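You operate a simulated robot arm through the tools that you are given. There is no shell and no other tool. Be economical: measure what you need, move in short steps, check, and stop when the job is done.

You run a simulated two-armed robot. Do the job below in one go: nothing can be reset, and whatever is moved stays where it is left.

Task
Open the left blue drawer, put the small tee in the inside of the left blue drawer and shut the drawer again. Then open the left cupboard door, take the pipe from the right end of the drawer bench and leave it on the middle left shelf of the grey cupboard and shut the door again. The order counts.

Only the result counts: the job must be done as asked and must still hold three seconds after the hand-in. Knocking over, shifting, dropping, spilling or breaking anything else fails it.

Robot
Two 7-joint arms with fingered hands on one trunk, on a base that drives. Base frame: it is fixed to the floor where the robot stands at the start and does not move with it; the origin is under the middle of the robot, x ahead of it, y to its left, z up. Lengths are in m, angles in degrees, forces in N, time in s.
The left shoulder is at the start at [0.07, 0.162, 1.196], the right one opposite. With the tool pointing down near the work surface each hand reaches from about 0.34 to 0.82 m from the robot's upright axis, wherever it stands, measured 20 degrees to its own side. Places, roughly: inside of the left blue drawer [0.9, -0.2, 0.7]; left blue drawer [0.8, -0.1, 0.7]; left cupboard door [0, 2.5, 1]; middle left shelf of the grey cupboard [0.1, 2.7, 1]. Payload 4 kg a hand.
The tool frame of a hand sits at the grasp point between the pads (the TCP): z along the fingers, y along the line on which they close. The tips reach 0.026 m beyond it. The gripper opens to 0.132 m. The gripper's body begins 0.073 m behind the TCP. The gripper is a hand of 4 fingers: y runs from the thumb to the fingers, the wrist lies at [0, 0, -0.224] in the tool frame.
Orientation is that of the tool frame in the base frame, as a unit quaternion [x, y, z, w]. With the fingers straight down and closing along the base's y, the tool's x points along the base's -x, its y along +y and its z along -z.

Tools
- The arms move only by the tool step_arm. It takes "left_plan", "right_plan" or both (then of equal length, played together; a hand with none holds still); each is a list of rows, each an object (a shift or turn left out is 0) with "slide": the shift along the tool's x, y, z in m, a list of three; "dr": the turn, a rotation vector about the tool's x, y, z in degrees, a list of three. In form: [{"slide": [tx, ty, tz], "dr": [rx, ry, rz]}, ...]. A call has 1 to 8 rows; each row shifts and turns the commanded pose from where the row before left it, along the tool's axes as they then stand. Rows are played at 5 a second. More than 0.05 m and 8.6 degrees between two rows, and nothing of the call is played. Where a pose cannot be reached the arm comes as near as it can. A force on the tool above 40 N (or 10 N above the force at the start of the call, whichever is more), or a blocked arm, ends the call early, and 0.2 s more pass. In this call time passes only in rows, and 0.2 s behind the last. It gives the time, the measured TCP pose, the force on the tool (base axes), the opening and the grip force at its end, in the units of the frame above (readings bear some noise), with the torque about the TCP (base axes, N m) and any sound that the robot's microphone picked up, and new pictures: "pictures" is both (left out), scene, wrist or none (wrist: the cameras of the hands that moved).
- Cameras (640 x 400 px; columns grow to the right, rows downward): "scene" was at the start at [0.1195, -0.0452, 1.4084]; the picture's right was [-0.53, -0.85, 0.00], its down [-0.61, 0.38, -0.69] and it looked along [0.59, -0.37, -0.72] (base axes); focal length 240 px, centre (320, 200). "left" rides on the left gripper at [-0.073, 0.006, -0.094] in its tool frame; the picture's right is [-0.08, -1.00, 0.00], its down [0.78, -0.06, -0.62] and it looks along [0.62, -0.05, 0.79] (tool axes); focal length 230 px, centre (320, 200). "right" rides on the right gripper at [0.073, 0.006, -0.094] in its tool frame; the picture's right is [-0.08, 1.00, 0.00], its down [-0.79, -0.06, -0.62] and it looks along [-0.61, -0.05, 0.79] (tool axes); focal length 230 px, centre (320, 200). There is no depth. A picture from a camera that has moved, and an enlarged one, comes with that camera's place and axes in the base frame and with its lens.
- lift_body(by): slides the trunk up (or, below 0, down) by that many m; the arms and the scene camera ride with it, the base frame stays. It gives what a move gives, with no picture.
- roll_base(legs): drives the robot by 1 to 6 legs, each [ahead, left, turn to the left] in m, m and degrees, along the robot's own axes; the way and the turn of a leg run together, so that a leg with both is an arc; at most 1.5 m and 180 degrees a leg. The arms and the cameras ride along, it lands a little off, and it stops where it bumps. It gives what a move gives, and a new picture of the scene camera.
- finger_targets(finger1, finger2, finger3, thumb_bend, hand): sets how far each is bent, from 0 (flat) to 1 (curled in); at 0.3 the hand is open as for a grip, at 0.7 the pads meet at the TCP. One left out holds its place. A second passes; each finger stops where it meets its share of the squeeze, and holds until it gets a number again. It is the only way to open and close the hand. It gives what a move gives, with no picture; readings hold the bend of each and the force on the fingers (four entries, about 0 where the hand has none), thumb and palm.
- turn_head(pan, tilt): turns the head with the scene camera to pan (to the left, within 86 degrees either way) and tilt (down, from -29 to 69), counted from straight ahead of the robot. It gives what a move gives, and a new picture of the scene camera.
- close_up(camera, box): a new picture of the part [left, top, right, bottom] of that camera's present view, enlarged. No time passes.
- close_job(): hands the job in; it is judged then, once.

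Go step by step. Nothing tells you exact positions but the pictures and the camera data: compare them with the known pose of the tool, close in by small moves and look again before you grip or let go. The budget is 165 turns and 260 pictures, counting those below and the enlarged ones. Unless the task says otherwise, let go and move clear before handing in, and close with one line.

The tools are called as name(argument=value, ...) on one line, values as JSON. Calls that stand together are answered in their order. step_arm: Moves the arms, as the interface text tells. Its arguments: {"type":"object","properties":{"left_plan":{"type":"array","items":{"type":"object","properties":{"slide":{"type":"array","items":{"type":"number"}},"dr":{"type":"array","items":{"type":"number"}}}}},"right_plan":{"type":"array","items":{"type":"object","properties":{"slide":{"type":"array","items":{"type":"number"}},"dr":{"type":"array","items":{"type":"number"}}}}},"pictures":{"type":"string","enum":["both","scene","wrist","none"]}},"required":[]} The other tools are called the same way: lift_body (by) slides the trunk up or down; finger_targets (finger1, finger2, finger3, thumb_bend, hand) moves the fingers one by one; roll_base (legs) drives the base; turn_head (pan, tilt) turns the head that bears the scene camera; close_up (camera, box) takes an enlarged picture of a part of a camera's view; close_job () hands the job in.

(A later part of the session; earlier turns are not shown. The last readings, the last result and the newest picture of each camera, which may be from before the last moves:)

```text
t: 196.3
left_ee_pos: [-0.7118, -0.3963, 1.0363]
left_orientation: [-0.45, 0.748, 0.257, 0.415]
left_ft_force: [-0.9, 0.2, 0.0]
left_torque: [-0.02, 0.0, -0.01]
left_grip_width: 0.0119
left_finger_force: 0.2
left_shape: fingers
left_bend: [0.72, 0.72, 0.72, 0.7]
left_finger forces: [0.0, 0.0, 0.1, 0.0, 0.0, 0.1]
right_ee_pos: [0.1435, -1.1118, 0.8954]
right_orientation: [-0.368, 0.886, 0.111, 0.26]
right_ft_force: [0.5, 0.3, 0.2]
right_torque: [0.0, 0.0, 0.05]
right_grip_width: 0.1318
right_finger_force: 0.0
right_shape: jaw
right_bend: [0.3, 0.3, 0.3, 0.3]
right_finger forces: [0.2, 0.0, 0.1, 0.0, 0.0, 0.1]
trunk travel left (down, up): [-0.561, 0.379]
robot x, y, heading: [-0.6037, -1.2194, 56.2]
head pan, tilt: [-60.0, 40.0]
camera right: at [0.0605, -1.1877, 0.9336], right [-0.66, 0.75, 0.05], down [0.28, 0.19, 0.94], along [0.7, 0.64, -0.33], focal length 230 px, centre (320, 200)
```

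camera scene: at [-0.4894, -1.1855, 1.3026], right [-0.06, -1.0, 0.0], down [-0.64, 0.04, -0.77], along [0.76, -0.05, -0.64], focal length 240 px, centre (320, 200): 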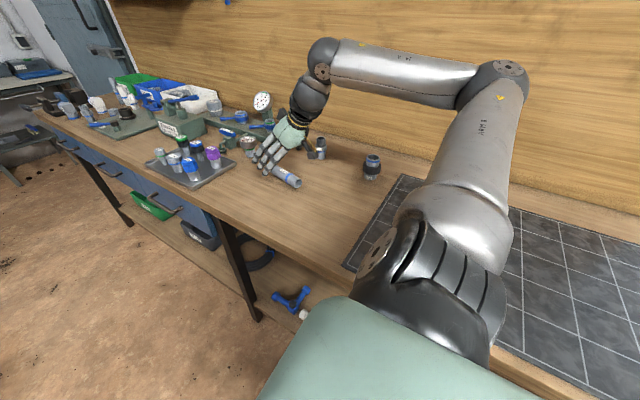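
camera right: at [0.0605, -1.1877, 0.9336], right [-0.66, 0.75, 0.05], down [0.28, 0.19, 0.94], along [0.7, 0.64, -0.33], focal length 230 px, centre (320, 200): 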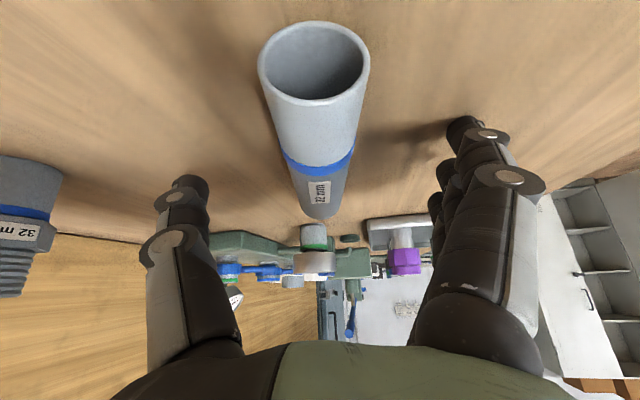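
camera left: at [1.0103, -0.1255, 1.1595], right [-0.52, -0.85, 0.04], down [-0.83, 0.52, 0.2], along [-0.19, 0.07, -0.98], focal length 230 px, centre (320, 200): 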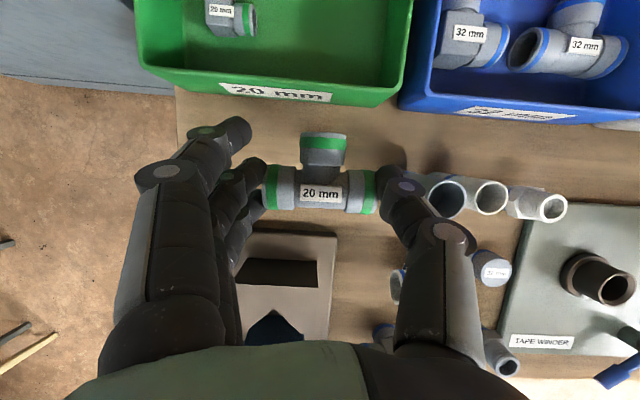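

finger_targets(hand="right", finger1=0.5, finger2=0.5, finger3=0.5, thumb_bend=0.5)

close_up(camera="right", box=[120, 0, 540, 260])

```text
t: 197.3
left_ee_pos: [-0.7147, -0.3951, 1.0373]
left_orientation: [-0.45, 0.748, 0.255, 0.415]
left_ft_force: [-0.5, 0.0, 0.8]
left_torque: [0.0, -0.03, -0.02]
left_grip_width: 0.0117
left_finger_force: 0.0
left_shape: fingers
left_bend: [0.72, 0.72, 0.72, 0.7]
left_finger forces: [0.0, 0.0, 0.0, 0.0, 0.1, 0.1]
right_ee_pos: [0.1439, -1.1108, 0.8982]
right_orientation: [-0.367, 0.885, 0.111, 0.263]
right_ft_force: [-0.4, 5.8, 21.9]
right_torque: [1.15, 1.18, -0.33]
right_grip_width: 0.0908
right_finger_force: 11.0
right_shape: fingers
right_bend: [0.41, 0.5, 0.5, 0.5]
right_finger forces: [21.8, 0.0, 0.0, 0.1, 0.0, 0.0]
trunk travel left (down, up): [-0.561, 0.379]
robot x, y, heading: [-0.6059, -1.2177, 56.2]
head pan, tilt: [-60.0, 40.0]
```

```text
1.52 times, centred on (330, 130) of right
camera zoom: at [0.0592, -1.1863, 0.9369], right [-0.66, 0.75, 0.05], down [0.27, 0.18, 0.95], along [0.7, 0.64, -0.32], focal length 351 px, centre (305, 307)
```

zoom: 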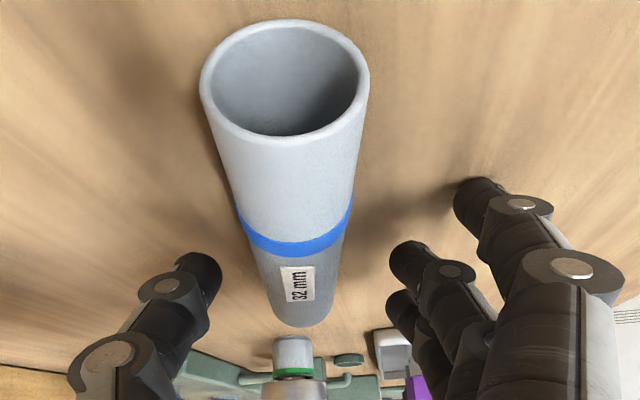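

Finger 1 (the lowest due to tilt) touched the bench. I open that finger, lower 1 cm, and will grip with fingers 2, 3 and the thumb.

finger_targets(hand="right", finger1=0.15)

step_arm(right_plan=[{"slide": [0.0045, 0, 0.007]}], pictures="wrist")

```text
t: 198.3
left_ee_pos: [-0.7111, -0.3958, 1.0365]
left_orientation: [-0.45, 0.748, 0.257, 0.414]
left_ft_force: [-0.3, 0.1, -0.4]
left_torque: [-0.01, -0.02, -0.02]
left_grip_width: 0.0117
left_finger_force: 0.1
left_shape: fingers
left_bend: [0.72, 0.72, 0.72, 0.7]
left_finger forces: [0.1, 0.0, 0.0, 0.1, 0.0, 0.0]
right_ee_pos: [0.1435, -1.1115, 0.8942]
right_orientation: [-0.368, 0.886, 0.109, 0.259]
right_ft_force: [0.4, 0.8, -1.3]
right_torque: [-0.03, -0.01, 0.02]
right_grip_width: 0.119
right_finger_force: 0.1
right_shape: fingers
right_bend: [0.15, 0.5, 0.5, 0.5]
right_finger forces: [0.0, 0.0, 0.0, 0.0, 0.0, 0.1]
trunk travel left (down, up): [-0.561, 0.379]
robot x, y, heading: [-0.6031, -1.2229, 56.1]
head pan, tilt: [-60.0, 40.0]
```

```text
t: 198.7
left_ee_pos: [-0.713, -0.3968, 1.0363]
left_orientation: [-0.449, 0.749, 0.256, 0.415]
left_ft_force: [-0.4, -0.1, 0.9]
left_torque: [-0.02, -0.01, -0.05]
left_grip_width: 0.0119
left_finger_force: 0.2
left_shape: fingers
left_bend: [0.72, 0.72, 0.72, 0.7]
left_finger forces: [0.1, 0.0, 0.0, 0.0, 0.0, 0.0]
right_ee_pos: [0.1443, -1.1114, 0.889]
right_orientation: [-0.368, 0.885, 0.111, 0.264]
right_ft_force: [-0.9, -0.1, 13.5]
right_torque: [-0.32, -0.56, 0.0]
right_grip_width: 0.1202
right_finger_force: 6.2
right_shape: fingers
right_bend: [0.15, 0.5, 0.5, 0.5]
right_finger forces: [0.1, 0.1, 0.0, 0.0, 12.8, 0.0]
trunk travel left (down, up): [-0.561, 0.379]
robot x, y, heading: [-0.6007, -1.2181, 56.1]
head pan, tilt: [-60.0, 40.0]
camera right: at [0.0601, -1.1869, 0.9284], right [-0.66, 0.75, 0.04], down [0.27, 0.18, 0.95], along [0.7, 0.64, -0.32], focal length 230 px, centre (320, 200)
```

right: 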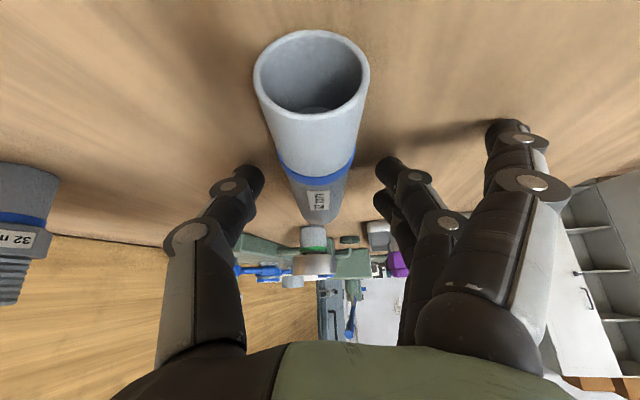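

The tips are at bench level beside the pipe's middle. I ease up 4 mm and close on the pipe.

step_arm(right_plan=[{"slide": [-0.0027, 0, -0.0042]}], pictures="none")

finger_targets(hand="right", finger2=0.72, finger3=0.72, thumb_bend=0.72)

close_up(camera="right", box=[0, 0, 640, 400])

```text
t: 199.1
left_ee_pos: [-0.7113, -0.397, 1.0377]
left_orientation: [-0.45, 0.748, 0.257, 0.415]
left_ft_force: [-0.5, -0.6, -0.2]
left_torque: [0.03, -0.01, -0.01]
left_grip_width: 0.0116
left_finger_force: 0.0
left_shape: fingers
left_bend: [0.72, 0.72, 0.72, 0.7]
left_finger forces: [0.1, 0.0, 0.1, 0.0, 0.0, 0.0]
right_ee_pos: [0.1431, -1.1119, 0.8911]
right_orientation: [-0.368, 0.886, 0.109, 0.26]
right_ft_force: [0.5, 0.4, 4.1]
right_torque: [-0.06, -0.19, 0.07]
right_grip_width: 0.1198
right_finger_force: 2.2
right_shape: fingers
right_bend: [0.15, 0.5, 0.5, 0.5]
right_finger forces: [0.0, 0.1, 0.0, 0.1, 4.3, 0.0]
trunk travel left (down, up): [-0.561, 0.379]
robot x, y, heading: [-0.604, -1.2204, 56.6]
head pan, tilt: [-60.0, 40.0]
```

```text
t: 200.1
left_ee_pos: [-0.7114, -0.396, 1.0383]
left_orientation: [-0.449, 0.748, 0.257, 0.415]
left_ft_force: [0.5, -0.1, 0.1]
left_torque: [0.02, 0.0, 0.04]
left_grip_width: 0.0116
left_finger_force: 0.0
left_shape: fingers
left_bend: [0.72, 0.72, 0.72, 0.7]
left_finger forces: [0.1, 0.0, 0.0, 0.1, 0.0, 0.0]
right_ee_pos: [0.1431, -1.1125, 0.892]
right_orientation: [-0.368, 0.886, 0.111, 0.26]
right_ft_force: [0.6, -0.2, -0.5]
right_torque: [0.0, 0.01, -0.03]
right_grip_width: 0.1004
right_finger_force: 14.8
right_shape: fingers
right_bend: [0.15, 0.64, 0.66, 0.65]
right_finger forces: [0.0, 8.3, 6.8, 0.0, 15.5, 0.0]
trunk travel left (down, up): [-0.561, 0.379]
robot x, y, heading: [-0.6039, -1.2191, 56.2]
head pan, tilt: [-60.0, 40.0]
```

```text
1.00 times, centred on (320, 200) of right (not enlarged: the box is as wide or as high as the picture)
camera zoom: at [0.0603, -1.1879, 0.9299], right [-0.66, 0.75, 0.05], down [0.28, 0.19, 0.94], along [0.7, 0.64, -0.33], focal length 230 px, centre (320, 200)
```

zoom: 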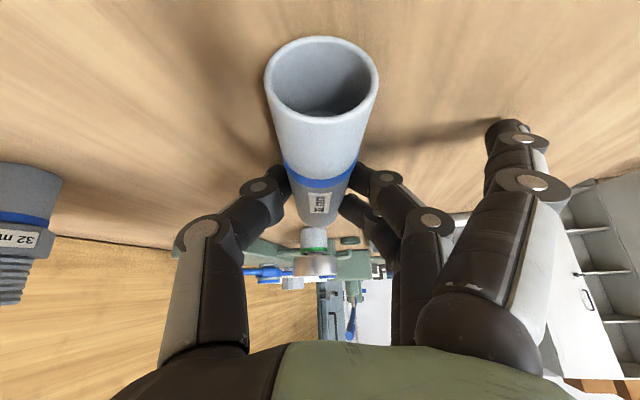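

Pipe is gripped. I add finger 1 gently and lift a little.

lift_body(by=0.03)

finger_targets(hand="right", finger1=0.66)

close_up(camera="right", box=[0, 0, 640, 400])

close_up(camera="scene", box=[220, 60, 380, 220])

```text
t: 200.9
left_ee_pos: [-0.7121, -0.395, 1.0673]
left_orientation: [-0.45, 0.748, 0.257, 0.414]
left_ft_force: [-0.3, -0.7, 0.0]
left_torque: [-0.04, -0.02, 0.02]
left_grip_width: 0.0116
left_finger_force: 0.1
left_shape: fingers
left_bend: [0.72, 0.72, 0.72, 0.7]
left_finger forces: [0.1, 0.1, 0.0, 0.0, 0.1, 0.1]
right_ee_pos: [0.1443, -1.112, 0.9202]
right_orientation: [-0.368, 0.886, 0.11, 0.261]
right_ft_force: [0.6, -0.3, -0.4]
right_torque: [0.0, -0.01, 0.0]
right_grip_width: 0.1002
right_finger_force: 15.4
right_shape: fingers
right_bend: [0.15, 0.64, 0.66, 0.65]
right_finger forces: [0.0, 8.2, 6.8, 0.1, 15.4, 0.0]
trunk travel left (down, up): [-0.591, 0.349]
robot x, y, heading: [-0.6037, -1.2222, 56.3]
head pan, tilt: [-60.0, 40.0]
```

```text
t: 201.9
left_ee_pos: [-0.7114, -0.3962, 1.0659]
left_orientation: [-0.45, 0.748, 0.257, 0.414]
left_ft_force: [-1.2, 0.0, -1.0]
left_torque: [-0.01, 0.04, -0.01]
left_grip_width: 0.0115
left_finger_force: 0.0
left_shape: fingers
left_bend: [0.72, 0.72, 0.72, 0.7]
left_finger forces: [0.1, 0.0, 0.0, 0.0, 0.0, 0.1]
right_ee_pos: [0.1449, -1.1123, 0.9215]
right_orientation: [-0.368, 0.886, 0.11, 0.26]
right_ft_force: [-0.5, -0.1, -0.3]
right_torque: [0.01, 0.01, -0.03]
right_grip_width: 0.0314
right_finger_force: 15.8
right_shape: fingers
right_bend: [0.65, 0.64, 0.67, 0.65]
right_finger forces: [0.8, 8.0, 6.5, 0.0, 15.8, 0.0]
trunk travel left (down, up): [-0.591, 0.349]
robot x, y, heading: [-0.6053, -1.2161, 56.5]
head pan, tilt: [-60.0, 40.0]
```

```text
1.00 times, centred on (320, 200) of right (not enlarged: the box is as wide or as high as the picture)
camera zoom: at [0.0604, -1.1879, 0.9599], right [-0.66, 0.75, 0.05], down [0.28, 0.19, 0.94], along [0.7, 0.64, -0.33], focal length 230 px, centre (320, 200)
```

zoom: 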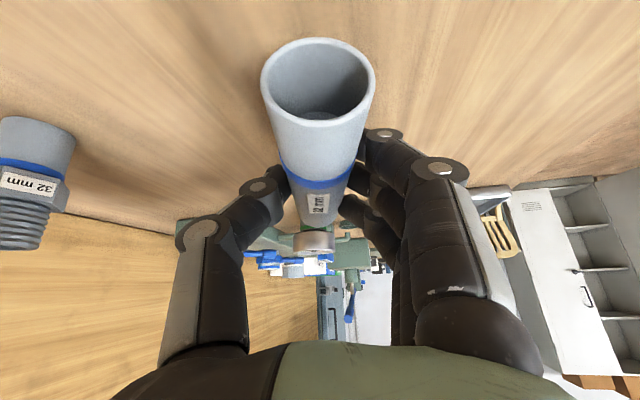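

```text
2.50 times, centred on (300, 140) of scene
camera zoom: at [-0.4902, -1.1853, 1.3326], right [-0.06, -1.0, 0.0], down [-0.64, 0.04, -0.77], along [0.76, -0.05, -0.64], focal length 600 px, centre (370, 350)
```

zoom: 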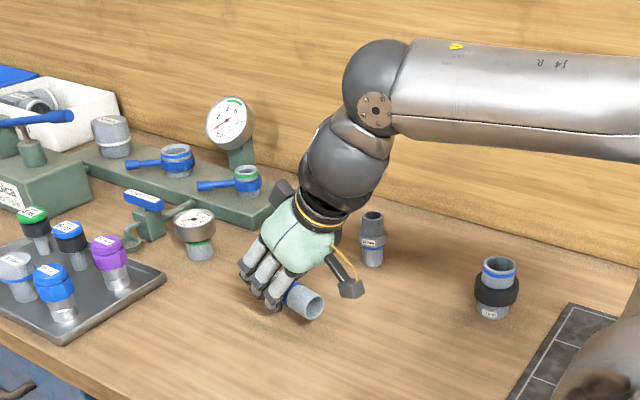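

The pipe is held level. I raise the trunk and tuck the left arm in closer so it will clear the cupboard door.

lift_body(by=0.25)

step_arm(left_plan=[{"slide": [0.019, -0.025, -0.032]}, {"slide": [0.019, -0.025, -0.032]}, {"slide": [0.019, -0.025, -0.032]}, {"slide": [0.019, -0.025, -0.032]}, {"slide": [0.019, -0.025, -0.032]}, {"slide": [0.019, -0.025, -0.032]}, {"slide": [0.019, -0.025, -0.032]}, {"slide": [0.019, -0.025, -0.032]}], pictures="none")

roll_base(legs=[[0, 0.9, 0]])

```text
t: 204.4
left_ee_pos: [-0.7123, -0.3962, 1.3162]
left_orientation: [-0.45, 0.748, 0.258, 0.415]
left_ft_force: [-0.2, -0.7, 0.0]
left_torque: [-0.01, 0.0, 0.0]
left_grip_width: 0.0119
left_finger_force: 0.0
left_shape: fingers
left_bend: [0.72, 0.72, 0.72, 0.7]
left_finger forces: [0.0, 0.1, 0.1, 0.0, 0.0, 0.1]
right_ee_pos: [0.1441, -1.1113, 1.1713]
right_orientation: [-0.368, 0.886, 0.11, 0.26]
right_ft_force: [0.3, 0.7, -0.7]
right_torque: [0.0, -0.02, 0.03]
right_grip_width: 0.0315
right_finger_force: 15.9
right_shape: fingers
right_bend: [0.65, 0.64, 0.67, 0.65]
right_finger forces: [0.8, 8.0, 6.4, 0.0, 15.8, 0.0]
trunk travel left (down, up): [-0.841, 0.099]
robot x, y, heading: [-0.6043, -1.2143, 56.2]
head pan, tilt: [-60.0, 40.0]
```

```text
t: 206.2
left_ee_pos: [-0.6912, -0.5874, 1.3181]
left_orientation: [-0.449, 0.748, 0.258, 0.415]
left_ft_force: [0.4, 0.8, -0.6]
left_torque: [0.02, 0.0, -0.01]
left_grip_width: 0.0117
left_finger_force: 0.0
left_shape: fingers
left_bend: [0.72, 0.72, 0.72, 0.7]
left_finger forces: [0.0, 0.0, 0.0, 0.0, 0.0, 0.0]
left hand out of reach, approached as far as the arm can: row 5, 6, 7, 8
right_ee_pos: [0.1443, -1.1133, 1.1719]
right_orientation: [-0.369, 0.885, 0.111, 0.26]
right_ft_force: [-0.2, 0.1, 0.0]
right_torque: [0.01, -0.01, 0.0]
right_grip_width: 0.0313
right_finger_force: 15.3
right_shape: fingers
right_bend: [0.65, 0.64, 0.67, 0.65]
right_finger forces: [0.9, 8.0, 6.4, 0.0, 15.8, 0.0]
trunk travel left (down, up): [-0.841, 0.099]
robot x, y, heading: [-0.6042, -1.2214, 56.4]
head pan, tilt: [-60.0, 40.0]
```

```text
t: 211.0
left_ee_pos: [-1.4392, -0.0848, 1.318]
left_orientation: [-0.449, 0.748, 0.257, 0.415]
left_ft_force: [0.3, -0.6, 0.2]
left_torque: [0.0, 0.0, -0.01]
left_grip_width: 0.0117
left_finger_force: 0.0
left_shape: fingers
left_bend: [0.72, 0.72, 0.72, 0.7]
left_finger forces: [0.0, 0.0, 0.1, 0.0, 0.0, 0.0]
right_ee_pos: [-0.6065, -0.6123, 1.171]
right_orientation: [-0.367, 0.887, 0.11, 0.259]
right_ft_force: [0.5, -1.0, -0.8]
right_torque: [-0.02, 0.0, 0.01]
right_grip_width: 0.0312
right_finger_force: 15.2
right_shape: fingers
right_bend: [0.65, 0.64, 0.67, 0.65]
right_finger forces: [0.9, 8.0, 6.3, 0.1, 15.8, 0.0]
trunk travel left (down, up): [-0.841, 0.099]
robot x, y, heading: [-1.3533, -0.7182, 56.4]
head pan, tilt: [-60.0, 40.0]
camera scene: at [-1.24, -0.6847, 1.5826], right [-0.07, -1.0, 0.0], down [-0.64, 0.04, -0.77], along [0.76, -0.05, -0.64], focal length 240 px, centre (320, 200)
```

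scene: 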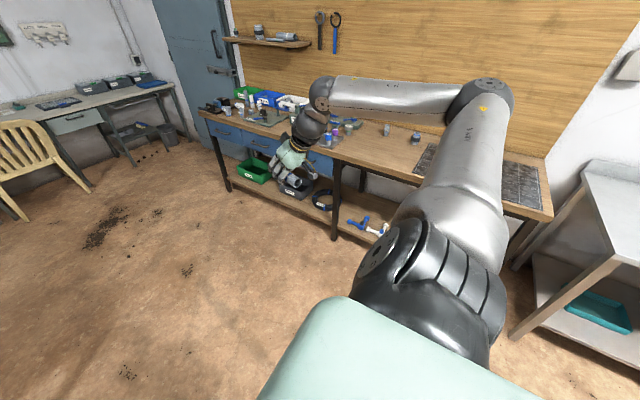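

I turn the left hand to point down and pull it in further.

step_arm(left_plan=[{"dr": [0, 8.2, 0]}, {"dr": [0, 8.2, 0]}, {"dr": [0, 8.2, 0]}, {"dr": [0, 8.2, 0]}, {"dr": [0, 8.2, 0]}, {"dr": [0, 8.2, 0]}, {"dr": [0, 8.2, 0]}], pictures="none")

step_arm(left_plan=[{"slide": [0.03, -0.035, 0]}, {"slide": [0.03, -0.035, 0]}, {"slide": [0.02, -0.035, 0]}, {"slide": [0.0, -0.035, 0]}], pictures="none")

turn_head(pan=10, tilt=15)

```text
t: 212.6
left_ee_pos: [-1.4434, -0.0817, 1.3167]
left_orientation: [-0.516, 0.856, 0.009, 0.002]
left_ft_force: [-0.4, 0.2, 0.2]
left_torque: [-0.04, 0.02, -0.01]
left_grip_width: 0.0119
left_finger_force: 0.1
left_shape: fingers
left_bend: [0.72, 0.72, 0.72, 0.7]
left_finger forces: [0.0, 0.0, 0.1, 0.0, 0.0, 0.0]
left hand out of reach, approached as far as the arm can: row 2
right_ee_pos: [-0.6032, -0.6106, 1.1686]
right_orientation: [-0.368, 0.887, 0.11, 0.257]
right_ft_force: [0.5, -0.6, -0.3]
right_torque: [0.01, 0.0, 0.0]
right_grip_width: 0.0313
right_finger_force: 15.5
right_shape: fingers
right_bend: [0.65, 0.65, 0.67, 0.65]
right_finger forces: [0.9, 8.0, 6.4, 0.0, 15.8, 0.0]
trunk travel left (down, up): [-0.841, 0.099]
robot x, y, heading: [-1.3544, -0.7217, 56.1]
head pan, tilt: [-60.0, 40.0]
```

```text
t: 213.6
left_ee_pos: [-1.3582, -0.2204, 1.3121]
left_orientation: [-0.516, 0.856, 0.009, 0.004]
left_ft_force: [0.3, 0.6, 0.5]
left_torque: [0.03, 0.03, -0.01]
left_grip_width: 0.0115
left_finger_force: 0.0
left_shape: fingers
left_bend: [0.72, 0.72, 0.72, 0.7]
left_finger forces: [0.0, 0.0, 0.1, 0.0, 0.0, 0.0]
right_ee_pos: [-0.6062, -0.6117, 1.1719]
right_orientation: [-0.367, 0.886, 0.111, 0.259]
right_ft_force: [0.4, -1.0, -0.8]
right_torque: [0.03, -0.03, -0.03]
right_grip_width: 0.0313
right_finger_force: 15.0
right_shape: fingers
right_bend: [0.65, 0.65, 0.67, 0.65]
right_finger forces: [1.0, 8.0, 6.4, 0.1, 15.8, 0.1]
trunk travel left (down, up): [-0.841, 0.099]
robot x, y, heading: [-1.3567, -0.7175, 56.4]
head pan, tilt: [-60.0, 40.0]
```

```text
t: 215.0
left_ee_pos: [-1.3588, -0.2194, 1.3118]
left_orientation: [-0.517, 0.856, 0.01, 0.004]
left_ft_force: [0.4, 0.3, 0.2]
left_torque: [-0.01, 0.0, 0.02]
left_grip_width: 0.0116
left_finger_force: 0.1
left_shape: fingers
left_bend: [0.72, 0.72, 0.72, 0.7]
left_finger forces: [0.0, 0.0, 0.0, 0.1, 0.0, 0.0]
right_ee_pos: [-0.6069, -0.6133, 1.1711]
right_orientation: [-0.368, 0.886, 0.11, 0.26]
right_ft_force: [-0.4, 0.2, -0.4]
right_torque: [-0.01, -0.01, -0.01]
right_grip_width: 0.0311
right_finger_force: 15.6
right_shape: fingers
right_bend: [0.65, 0.65, 0.67, 0.65]
right_finger forces: [0.8, 7.9, 6.5, 0.1, 15.8, 0.0]
trunk travel left (down, up): [-0.841, 0.099]
robot x, y, heading: [-1.3566, -0.7159, 56.1]
head pan, tilt: [10.0, 15.0]
camera scene: at [-1.2877, -0.5931, 1.6221], right [0.91, -0.4, 0.0], down [-0.1, -0.24, -0.97], along [0.39, 0.88, -0.26], focal length 240 px, centre (320, 200)
```

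scene: 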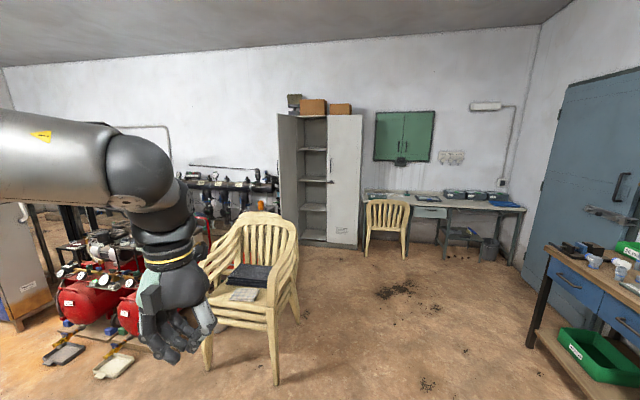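

roll_base(legs=[[1.2, 0.02, 0], [0.9, 0, 0]])

turn_head(pan=12, tilt=25)

```text
t: 225.3
left_ee_pos: [-0.205, 1.5086, 1.3123]
left_orientation: [-0.514, 0.858, 0.01, 0.004]
left_ft_force: [0.3, -1.4, -0.2]
left_torque: [0.04, 0.01, 0.01]
left_grip_width: 0.0117
left_finger_force: 0.1
left_shape: fingers
left_bend: [0.72, 0.72, 0.72, 0.7]
left_finger forces: [0.0, 0.1, 0.0, 0.0, 0.1, 0.1]
right_ee_pos: [0.5441, 1.1119, 1.1721]
right_orientation: [-0.365, 0.887, 0.109, 0.26]
right_ft_force: [0.0, 0.5, -0.8]
right_torque: [0.04, -0.02, 0.01]
right_grip_width: 0.0313
right_finger_force: 15.7
right_shape: fingers
right_bend: [0.65, 0.65, 0.67, 0.65]
right_finger forces: [0.9, 8.0, 6.4, 0.1, 15.7, 0.0]
trunk travel left (down, up): [-0.841, 0.099]
robot x, y, heading: [-0.203, 1.012, 55.8]
head pan, tilt: [10.0, 15.0]
camera scene: at [-0.1373, 1.1348, 1.6223], right [0.91, -0.41, 0.0], down [-0.11, -0.24, -0.97], along [0.39, 0.88, -0.26], focal length 240 px, centre (320, 200)
```

scene: 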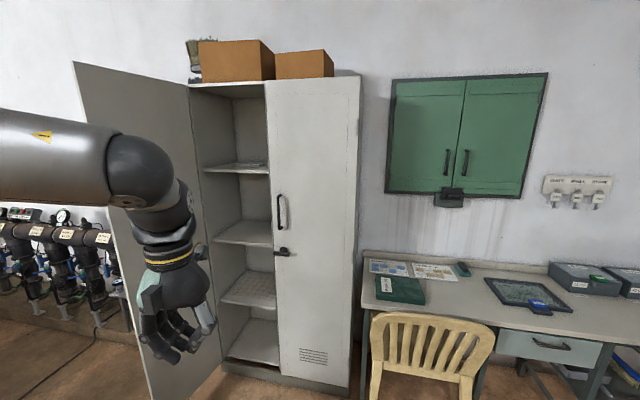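

```text
t: 226.0
left_ee_pos: [-0.2052, 1.5102, 1.3131]
left_orientation: [-0.514, 0.858, 0.01, 0.004]
left_ft_force: [0.1, 0.1, -0.3]
left_torque: [0.03, 0.0, 0.01]
left_grip_width: 0.0115
left_finger_force: 0.0
left_shape: fingers
left_bend: [0.72, 0.72, 0.72, 0.7]
left_finger forces: [0.1, 0.1, 0.2, 0.0, 0.0, 0.0]
right_ee_pos: [0.544, 1.1127, 1.1701]
right_orientation: [-0.364, 0.887, 0.109, 0.26]
right_ft_force: [-0.3, -0.4, -0.7]
right_torque: [0.01, -0.02, -0.01]
right_grip_width: 0.0311
right_finger_force: 15.3
right_shape: fingers
right_bend: [0.65, 0.65, 0.67, 0.65]
right_finger forces: [0.8, 8.0, 6.4, 0.1, 15.8, 0.0]
trunk travel left (down, up): [-0.841, 0.099]
robot x, y, heading: [-0.2064, 1.0087, 56.0]
head pan, tilt: [12.0, 25.0]
camera scene: at [-0.14, 1.136, 1.606], right [0.93, -0.38, 0.0], down [-0.16, -0.39, -0.91], along [0.34, 0.84, -0.42], focal length 240 px, centre (320, 200)
```

scene: 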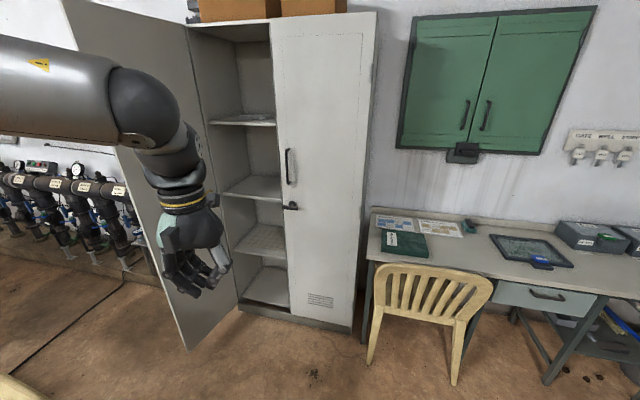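

Left elbow sticks out and could meet the open door, so I pull the left hand further back and lower, then look.

step_arm(left_plan=[{"slide": [0.03, 0, 0.04]}, {"slide": [0.03, 0, 0.04]}, {"slide": [0.03, 0, 0.04]}, {"slide": [0.03, 0, 0.04]}, {"slide": [0.03, 0, 0.04]}, {"slide": [0.03, 0, 0.04]}, {"slide": [0.0, 0, 0.045]}, {"slide": [0.0, 0, 0.045]}], pictures="none")

turn_head(pan=60, tilt=35)

```text
t: 227.8
left_ee_pos: [-0.2, 1.4335, 1.035]
left_orientation: [-0.514, 0.858, 0.011, 0.004]
left_ft_force: [0.2, 0.3, -0.2]
left_torque: [0.01, -0.01, 0.03]
left_grip_width: 0.0117
left_finger_force: 0.1
left_shape: fingers
left_bend: [0.72, 0.72, 0.72, 0.7]
left_finger forces: [0.0, 0.0, 0.0, 0.0, 0.0, 0.0]
left hand out of reach, approached as far as the arm can: row 3, 4, 5, 6
right_ee_pos: [0.5453, 1.1133, 1.1692]
right_orientation: [-0.365, 0.888, 0.109, 0.259]
right_ft_force: [-0.7, -0.1, -1.3]
right_torque: [0.0, 0.05, 0.0]
right_grip_width: 0.0313
right_finger_force: 15.6
right_shape: fingers
right_bend: [0.65, 0.65, 0.67, 0.65]
right_finger forces: [0.9, 8.1, 6.4, 0.0, 15.8, 0.0]
trunk travel left (down, up): [-0.841, 0.099]
robot x, y, heading: [-0.2082, 1.0134, 55.9]
head pan, tilt: [12.0, 25.0]
```

```text
t: 229.0
left_ee_pos: [-0.2001, 1.4344, 1.0356]
left_orientation: [-0.515, 0.857, 0.009, 0.005]
left_ft_force: [-0.2, 0.2, 0.8]
left_torque: [-0.03, -0.03, -0.01]
left_grip_width: 0.0117
left_finger_force: 0.0
left_shape: fingers
left_bend: [0.72, 0.72, 0.72, 0.7]
left_finger forces: [0.0, 0.0, 0.0, 0.1, 0.0, 0.0]
right_ee_pos: [0.5439, 1.1126, 1.1703]
right_orientation: [-0.365, 0.887, 0.11, 0.26]
right_ft_force: [0.7, -0.8, -0.2]
right_torque: [0.01, 0.01, -0.01]
right_grip_width: 0.0313
right_finger_force: 15.2
right_shape: fingers
right_bend: [0.65, 0.65, 0.67, 0.65]
right_finger forces: [0.8, 8.0, 6.3, 0.0, 15.9, 0.1]
trunk travel left (down, up): [-0.841, 0.099]
robot x, y, heading: [-0.2028, 1.0115, 55.9]
head pan, tilt: [60.0, 35.0]
camera scene: at [-0.2127, 1.1299, 1.5902], right [0.9, 0.44, 0.0], down [0.25, -0.52, -0.82], along [-0.36, 0.74, -0.57], focal length 240 px, centre (320, 200)
```

scene: 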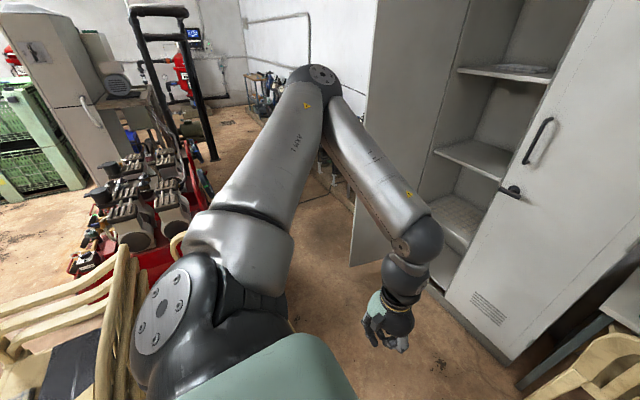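

I extend the left arm downward so its elbow comes in.

step_arm(left_plan=[{"slide": [0, 0.01, 0.048]}, {"slide": [0, 0.01, 0.048]}, {"slide": [0, 0.01, 0.048]}, {"slide": [0, 0.01, 0.048]}, {"slide": [0, 0.01, 0.048]}, {"slide": [0, 0.01, 0.048]}, {"slide": [0, 0.01, 0.048]}, {"slide": [0, 0.01, 0.048]}], pictures="scene")

```text
t: 230.8
left_ee_pos: [-0.3267, 1.5113, 0.8674]
left_orientation: [-0.514, 0.858, 0.009, 0.005]
left_ft_force: [0.4, 0.2, -0.3]
left_torque: [0.01, 0.0, -0.04]
left_grip_width: 0.0117
left_finger_force: 0.0
left_shape: fingers
left_bend: [0.72, 0.72, 0.72, 0.7]
left_finger forces: [0.0, 0.0, 0.0, 0.1, 0.0, 0.1]
left hand out of reach, approached as far as the arm can: row 3, 4, 5, 6, 7, 8
right_ee_pos: [0.5423, 1.1134, 1.1724]
right_orientation: [-0.364, 0.888, 0.109, 0.26]
right_ft_force: [-0.3, 0.9, 0.0]
right_torque: [0.0, -0.01, 0.04]
right_grip_width: 0.0313
right_finger_force: 15.8
right_shape: fingers
right_bend: [0.65, 0.65, 0.67, 0.65]
right_finger forces: [1.0, 8.0, 6.5, 0.0, 15.8, 0.1]
trunk travel left (down, up): [-0.841, 0.099]
robot x, y, heading: [-0.207, 1.0112, 55.8]
head pan, tilt: [60.0, 35.0]
camera scene: at [-0.2147, 1.1303, 1.5901], right [0.9, 0.44, 0.0], down [0.25, -0.52, -0.82], along [-0.36, 0.74, -0.57], focal length 240 px, centre (320, 200)
```

scene: 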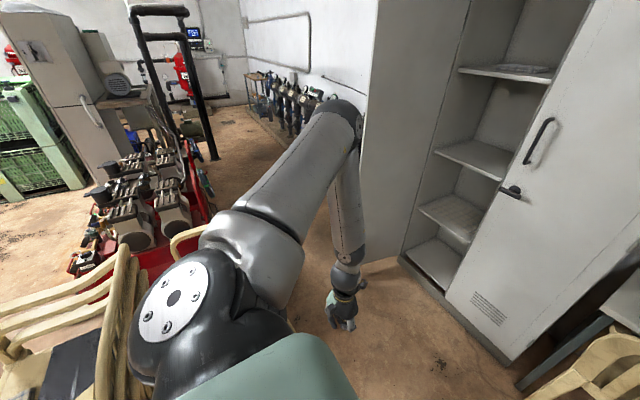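

Left elbow is in now. I swing the right hand with the pipe to the front centre.

step_arm(right_plan=[{"slide": [0, 0.048, 0]}, {"slide": [0, 0.048, 0]}, {"slide": [0, 0.048, 0]}, {"slide": [0, 0.048, 0]}, {"slide": [0, 0.048, 0]}, {"slide": [0, 0.048, 0]}, {"slide": [0, 0.048, 0]}, {"slide": [0, 0.048, 0]}], pictures="none")

step_arm(right_plan=[{"slide": [0, 0.048, 0]}, {"slide": [0, 0.048, 0]}, {"slide": [0, 0.048, 0]}, {"slide": [0, 0.048, 0]}, {"slide": [0, 0.048, 0]}], pictures="none")

turn_head(pan=10, tilt=35)

```text
t: 232.6
left_ee_pos: [-0.3256, 1.5128, 0.8663]
left_orientation: [-0.514, 0.858, 0.008, 0.004]
left_ft_force: [-0.2, -0.2, -0.5]
left_torque: [0.01, -0.01, 0.01]
left_grip_width: 0.0116
left_finger_force: 0.1
left_shape: fingers
left_bend: [0.72, 0.72, 0.72, 0.7]
left_finger forces: [0.0, 0.0, 0.0, 0.1, 0.0, 0.0]
right_ee_pos: [0.2744, 1.3872, 1.1734]
right_orientation: [-0.364, 0.887, 0.109, 0.262]
right_ft_force: [0.1, 0.7, -0.1]
right_torque: [-0.04, -0.01, -0.03]
right_grip_width: 0.0311
right_finger_force: 14.4
right_shape: fingers
right_bend: [0.65, 0.65, 0.68, 0.65]
right_finger forces: [0.8, 7.7, 5.7, 0.0, 14.6, 0.0]
trunk travel left (down, up): [-0.841, 0.099]
robot x, y, heading: [-0.2023, 1.0123, 56.0]
head pan, tilt: [60.0, 35.0]
```

```text
t: 233.8
left_ee_pos: [-0.3268, 1.5124, 0.866]
left_orientation: [-0.514, 0.858, 0.008, 0.005]
left_ft_force: [0.7, 0.5, 0.6]
left_torque: [0.0, -0.01, -0.05]
left_grip_width: 0.0117
left_finger_force: 0.1
left_shape: fingers
left_bend: [0.72, 0.72, 0.72, 0.7]
left_finger forces: [0.1, 0.1, 0.0, 0.1, 0.1, 0.0]
right_ee_pos: [0.1029, 1.5557, 1.1744]
right_orientation: [-0.365, 0.887, 0.108, 0.261]
right_ft_force: [-0.3, 0.8, 0.3]
right_torque: [0.0, -0.02, -0.01]
right_grip_width: 0.0305
right_finger_force: 14.5
right_shape: fingers
right_bend: [0.65, 0.65, 0.68, 0.65]
right_finger forces: [0.7, 7.8, 5.7, 0.0, 14.5, 0.0]
trunk travel left (down, up): [-0.841, 0.099]
robot x, y, heading: [-0.2036, 1.0084, 55.8]
head pan, tilt: [60.0, 35.0]
```

```text
t: 235.0
left_ee_pos: [-0.3254, 1.512, 0.8675]
left_orientation: [-0.515, 0.857, 0.009, 0.005]
left_ft_force: [0.1, -0.2, 0.4]
left_torque: [-0.03, -0.01, -0.03]
left_grip_width: 0.0116
left_finger_force: 0.1
left_shape: fingers
left_bend: [0.72, 0.72, 0.72, 0.7]
left_finger forces: [0.0, 0.1, 0.0, 0.0, 0.0, 0.0]
right_ee_pos: [0.1069, 1.5528, 1.1744]
right_orientation: [-0.364, 0.888, 0.109, 0.26]
right_ft_force: [-1.1, -0.7, -0.1]
right_torque: [-0.01, 0.01, -0.01]
right_grip_width: 0.0309
right_finger_force: 14.3
right_shape: fingers
right_bend: [0.65, 0.65, 0.68, 0.65]
right_finger forces: [0.6, 7.8, 5.6, 0.1, 14.6, 0.1]
trunk travel left (down, up): [-0.841, 0.099]
robot x, y, heading: [-0.2072, 1.0161, 55.9]
head pan, tilt: [10.0, 35.0]
camera scene: at [-0.1396, 1.1317, 1.5901], right [0.91, -0.41, 0.0], down [-0.23, -0.52, -0.82], along [0.33, 0.75, -0.57], focal length 240 px, centre (320, 200)
```

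scene: 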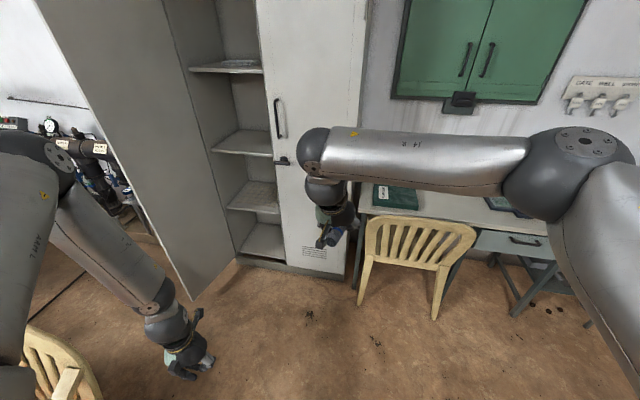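

I extend the right arm so the forearm points toward the shelf, then drive to the approach point and turn left 14°.

step_arm(right_plan=[{"slide": [-0.033, 0.0076, 0.0214]}, {"slide": [-0.033, 0.0076, 0.0214]}, {"slide": [-0.033, 0.0076, 0.0214]}, {"slide": [-0.033, 0.0076, 0.0214]}, {"slide": [-0.033, 0.0076, 0.0214]}], pictures="none")

roll_base(legs=[[0.15, 0.35, 14]])

```text
t: 236.2
left_ee_pos: [-0.322, 1.5125, 0.8674]
left_orientation: [-0.514, 0.858, 0.01, 0.003]
left_ft_force: [0.5, 0.3, -0.6]
left_torque: [-0.02, 0.04, 0.0]
left_grip_width: 0.0118
left_finger_force: 0.1
left_shape: fingers
left_bend: [0.72, 0.72, 0.72, 0.7]
left_finger forces: [0.0, 0.1, 0.0, 0.0, 0.0, 0.0]
right_ee_pos: [0.2412, 1.7172, 1.1709]
right_orientation: [-0.365, 0.875, 0.078, 0.307]
right_ft_force: [-2.3, -0.3, -1.6]
right_torque: [-0.06, -0.01, -0.04]
right_grip_width: 0.029
right_finger_force: 12.3
right_shape: fingers
right_bend: [0.65, 0.66, 0.69, 0.66]
right_finger forces: [0.2, 6.5, 5.8, 0.1, 12.8, 0.0]
right hand out of reach, approached as far as the arm can: row 4
trunk travel left (down, up): [-0.841, 0.099]
robot x, y, heading: [-0.2024, 1.0111, 55.8]
head pan, tilt: [10.0, 35.0]
```

```text
t: 238.6
left_ee_pos: [-0.6738, 1.7571, 0.8681]
left_orientation: [-0.611, 0.791, 0.01, 0.003]
left_ft_force: [1.3, 0.2, 0.4]
left_torque: [0.02, -0.01, 0.04]
left_grip_width: 0.0119
left_finger_force: 0.1
left_shape: fingers
left_bend: [0.72, 0.72, 0.72, 0.7]
left_finger forces: [0.0, 0.0, 0.0, 0.0, 0.0, 0.1]
right_ee_pos: [-0.1951, 2.0884, 1.172]
right_orientation: [-0.467, 0.838, 0.14, 0.245]
right_ft_force: [-0.4, 0.1, -0.7]
right_torque: [-0.03, 0.0, 0.01]
right_grip_width: 0.0291
right_finger_force: 12.9
right_shape: fingers
right_bend: [0.65, 0.66, 0.69, 0.66]
right_finger forces: [0.4, 6.2, 5.9, 0.1, 12.8, 0.0]
trunk travel left (down, up): [-0.841, 0.099]
robot x, y, heading: [-0.4415, 1.2988, 69.5]
head pan, tilt: [10.0, 35.0]
camera scene: at [-0.4042, 1.4316, 1.5903], right [0.98, -0.18, 0.0], down [-0.11, -0.56, -0.82], along [0.15, 0.81, -0.57], focal length 240 px, centre (320, 200)
```

scene: 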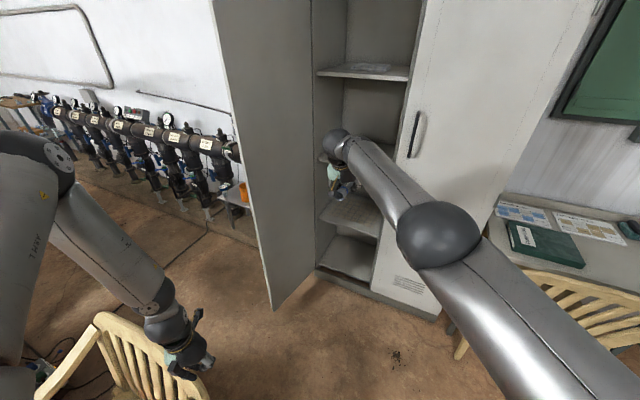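

The left hand is close to a chair back; I raise the trunk at once and check before moving on.

lift_body(by=0.09)

close_up(camera="left", box=[0, 0, 640, 400])

close_up(camera="scene", box=[290, 90, 450, 250])

```text
t: 239.8
left_ee_pos: [-0.6756, 1.7589, 0.9577]
left_orientation: [-0.612, 0.791, 0.01, 0.003]
left_ft_force: [-0.3, 0.8, -0.4]
left_torque: [-0.03, 0.02, 0.01]
left_grip_width: 0.0118
left_finger_force: 0.2
left_shape: fingers
left_bend: [0.72, 0.72, 0.72, 0.7]
left_finger forces: [0.0, 0.0, 0.0, 0.0, 0.1, 0.0]
right_ee_pos: [-0.1949, 2.089, 1.2615]
right_orientation: [-0.467, 0.838, 0.139, 0.245]
right_ft_force: [-0.2, -0.7, -0.7]
right_torque: [0.04, 0.0, 0.04]
right_grip_width: 0.029
right_finger_force: 12.9
right_shape: fingers
right_bend: [0.65, 0.66, 0.69, 0.66]
right_finger forces: [0.3, 6.3, 6.0, 0.0, 12.8, 0.0]
trunk travel left (down, up): [-0.931, 0.009]
robot x, y, heading: [-0.4439, 1.3007, 69.4]
head pan, tilt: [10.0, 35.0]
```

```text
1.00 times, centred on (320, 200) of left (not enlarged: the box is as wide or as high as the picture)
camera zoom: at [-0.6622, 1.8298, 1.0518], right [0.98, -0.18, -0.01], down [-0.13, -0.79, 0.6], along [-0.11, -0.59, -0.8], focal length 230 px, centre (320, 200)
```

zoom: 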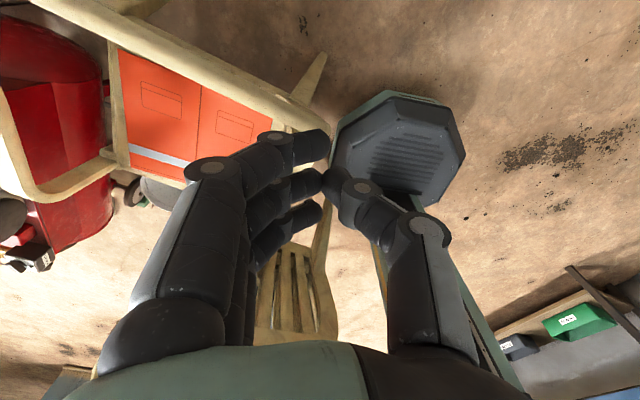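

```text
2.50 times, centred on (370, 170) of scene
camera zoom: at [-0.4056, 1.4327, 1.6801], right [0.98, -0.18, 0.0], down [-0.11, -0.56, -0.82], along [0.15, 0.81, -0.57], focal length 600 px, centre (195, 275)
```

zoom: 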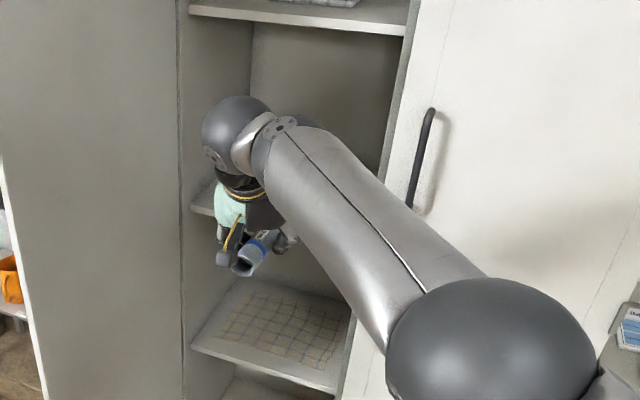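

Nothing was touched. I drive ahead 30 cm (away from the chair), then lower and look.

roll_base(legs=[[0.3, -0.017, 0]])

lift_body(by=-0.12)

close_up(camera="right", box=[0, 0, 640, 400])

close_up(camera="left", box=[0, 0, 640, 400])

```text
t: 241.9
left_ee_pos: [-0.5512, 2.0348, 0.9584]
left_orientation: [-0.61, 0.792, 0.01, 0.004]
left_ft_force: [0.5, 0.5, 0.3]
left_torque: [0.02, -0.01, -0.03]
left_grip_width: 0.012
left_finger_force: 0.0
left_shape: fingers
left_bend: [0.72, 0.72, 0.72, 0.7]
left_finger forces: [0.0, 0.0, 0.0, 0.0, 0.0, 0.0]
right_ee_pos: [-0.07, 2.3618, 1.2647]
right_orientation: [-0.465, 0.839, 0.139, 0.246]
right_ft_force: [-1.3, 0.4, -0.7]
right_torque: [0.01, -0.03, 0.0]
right_grip_width: 0.0292
right_finger_force: 12.7
right_shape: fingers
right_bend: [0.65, 0.66, 0.69, 0.66]
right_finger forces: [0.3, 6.3, 5.8, 0.0, 12.8, 0.1]
trunk travel left (down, up): [-0.931, 0.009]
robot x, y, heading: [-0.3181, 1.5796, 68.9]
head pan, tilt: [10.0, 35.0]
camera scene: at [-0.2836, 1.7059, 1.6805], right [0.98, -0.19, 0.0], down [-0.11, -0.56, -0.82], along [0.15, 0.81, -0.57], focal length 240 px, centre (320, 200)
```

scene: 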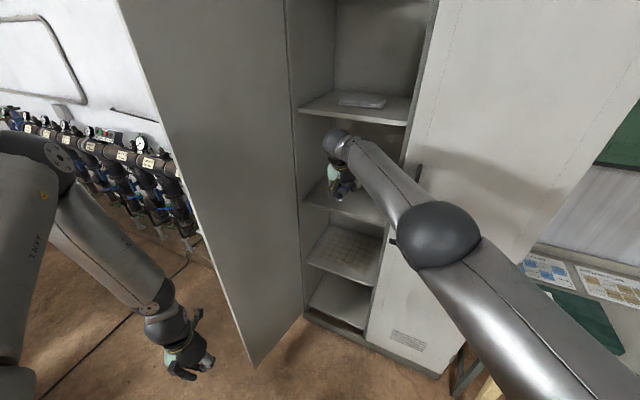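

```text
t: 243.4
left_ee_pos: [-0.5501, 2.0367, 0.8377]
left_orientation: [-0.61, 0.792, 0.01, 0.003]
left_ft_force: [1.0, 0.1, 0.7]
left_torque: [0.01, -0.02, 0.0]
left_grip_width: 0.0116
left_finger_force: 0.1
left_shape: fingers
left_bend: [0.72, 0.72, 0.72, 0.7]
left_finger forces: [0.0, 0.0, 0.1, 0.1, 0.0, 0.1]
right_ee_pos: [-0.0697, 2.3643, 1.1426]
right_orientation: [-0.464, 0.84, 0.138, 0.246]
right_ft_force: [-0.3, 0.7, 0.2]
right_torque: [0.01, -0.01, -0.01]
right_grip_width: 0.0292
right_finger_force: 12.5
right_shape: fingers
right_bend: [0.65, 0.66, 0.69, 0.66]
right_finger forces: [0.3, 6.3, 5.9, 0.0, 12.8, 0.0]
trunk travel left (down, up): [-0.811, 0.129]
robot x, y, heading: [-0.3209, 1.5783, 69.1]
head pan, tilt: [10.0, 35.0]
```

```text
1.00 times, centred on (320, 200) of right (not enlarged: the box is as wide or as high as the picture)
camera zoom: at [-0.1334, 2.2723, 1.1815], right [-0.81, 0.58, 0.05], down [0.23, 0.24, 0.94], along [0.54, 0.78, -0.33], focal length 230 px, centre (320, 200)
```

zoom: 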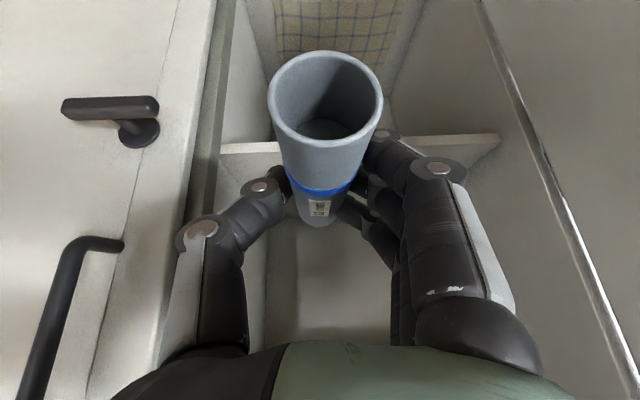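

```text
1.00 times, centred on (320, 200) of left (not enlarged: the box is as wide or as high as the picture)
camera zoom: at [-0.5369, 2.107, 0.9319], right [0.98, -0.18, -0.01], down [-0.14, -0.79, 0.6], along [-0.12, -0.59, -0.8], focal length 230 px, centre (320, 200)
```

zoom: 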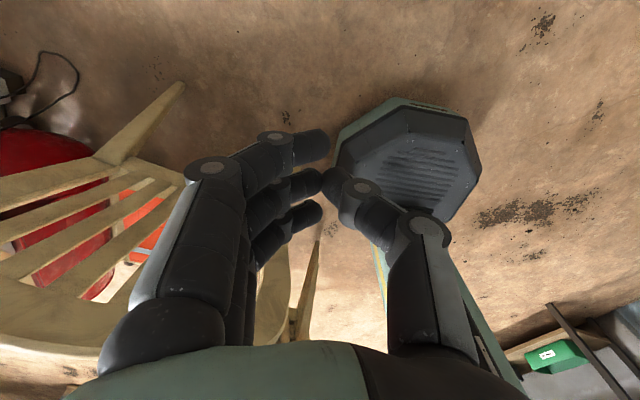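

The wrist view shows the middle shelf's front edge about 13 cm ahead of the grip, well below the pipe. I drive in 20 cm.

roll_base(legs=[[0.2, 0.0, 0]])

close_up(camera="right", box=[0, 0, 640, 400])

```text
t: 245.0
left_ee_pos: [-0.4784, 2.221, 0.8377]
left_orientation: [-0.609, 0.793, 0.011, 0.004]
left_ft_force: [-0.1, -0.1, 0.1]
left_torque: [0.01, -0.02, 0.02]
left_grip_width: 0.0115
left_finger_force: 0.2
left_shape: fingers
left_bend: [0.72, 0.72, 0.72, 0.7]
left_finger forces: [0.0, 0.0, 0.0, 0.0, 0.1, 0.0]
right_ee_pos: [0.0035, 2.5478, 1.1444]
right_orientation: [-0.463, 0.84, 0.139, 0.247]
right_ft_force: [-0.7, -1.1, -0.9]
right_torque: [0.0, -0.01, 0.01]
right_grip_width: 0.0291
right_finger_force: 12.7
right_shape: fingers
right_bend: [0.65, 0.66, 0.69, 0.66]
right_finger forces: [0.4, 6.3, 5.9, 0.0, 12.8, 0.0]
trunk travel left (down, up): [-0.811, 0.129]
robot x, y, heading: [-0.2463, 1.7616, 69.1]
head pan, tilt: [10.0, 35.0]
camera scene: at [-0.2117, 1.8925, 1.5605], right [0.98, -0.19, 0.0], down [-0.11, -0.56, -0.82], along [0.16, 0.81, -0.57], focal length 240 px, centre (320, 200)
```

scene: 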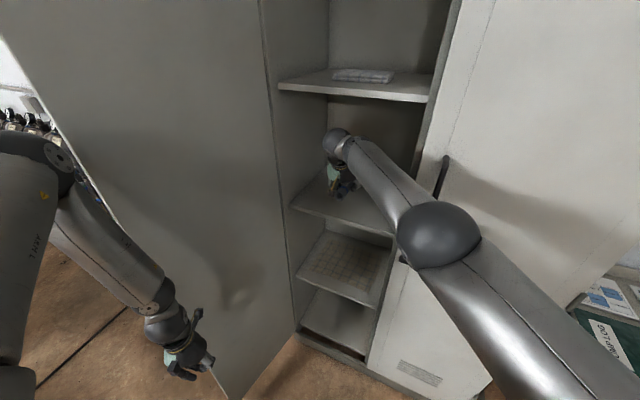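

```text
1.00 times, centred on (320, 200) of right (not enlarged: the box is as wide or as high as the picture)
camera zoom: at [-0.062, 2.4565, 1.183], right [-0.81, 0.58, 0.05], down [0.23, 0.24, 0.94], along [0.54, 0.78, -0.33], focal length 230 px, centre (320, 200)
```

zoom: 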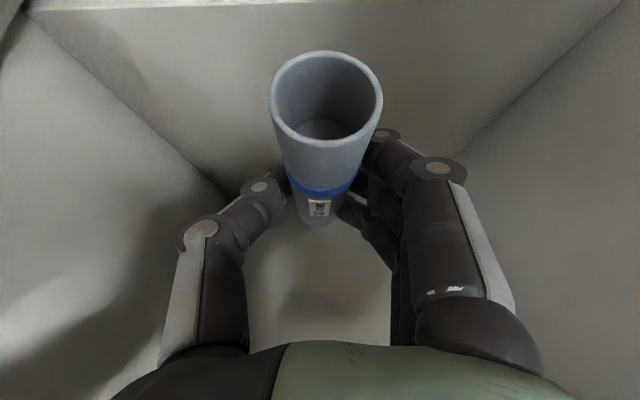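

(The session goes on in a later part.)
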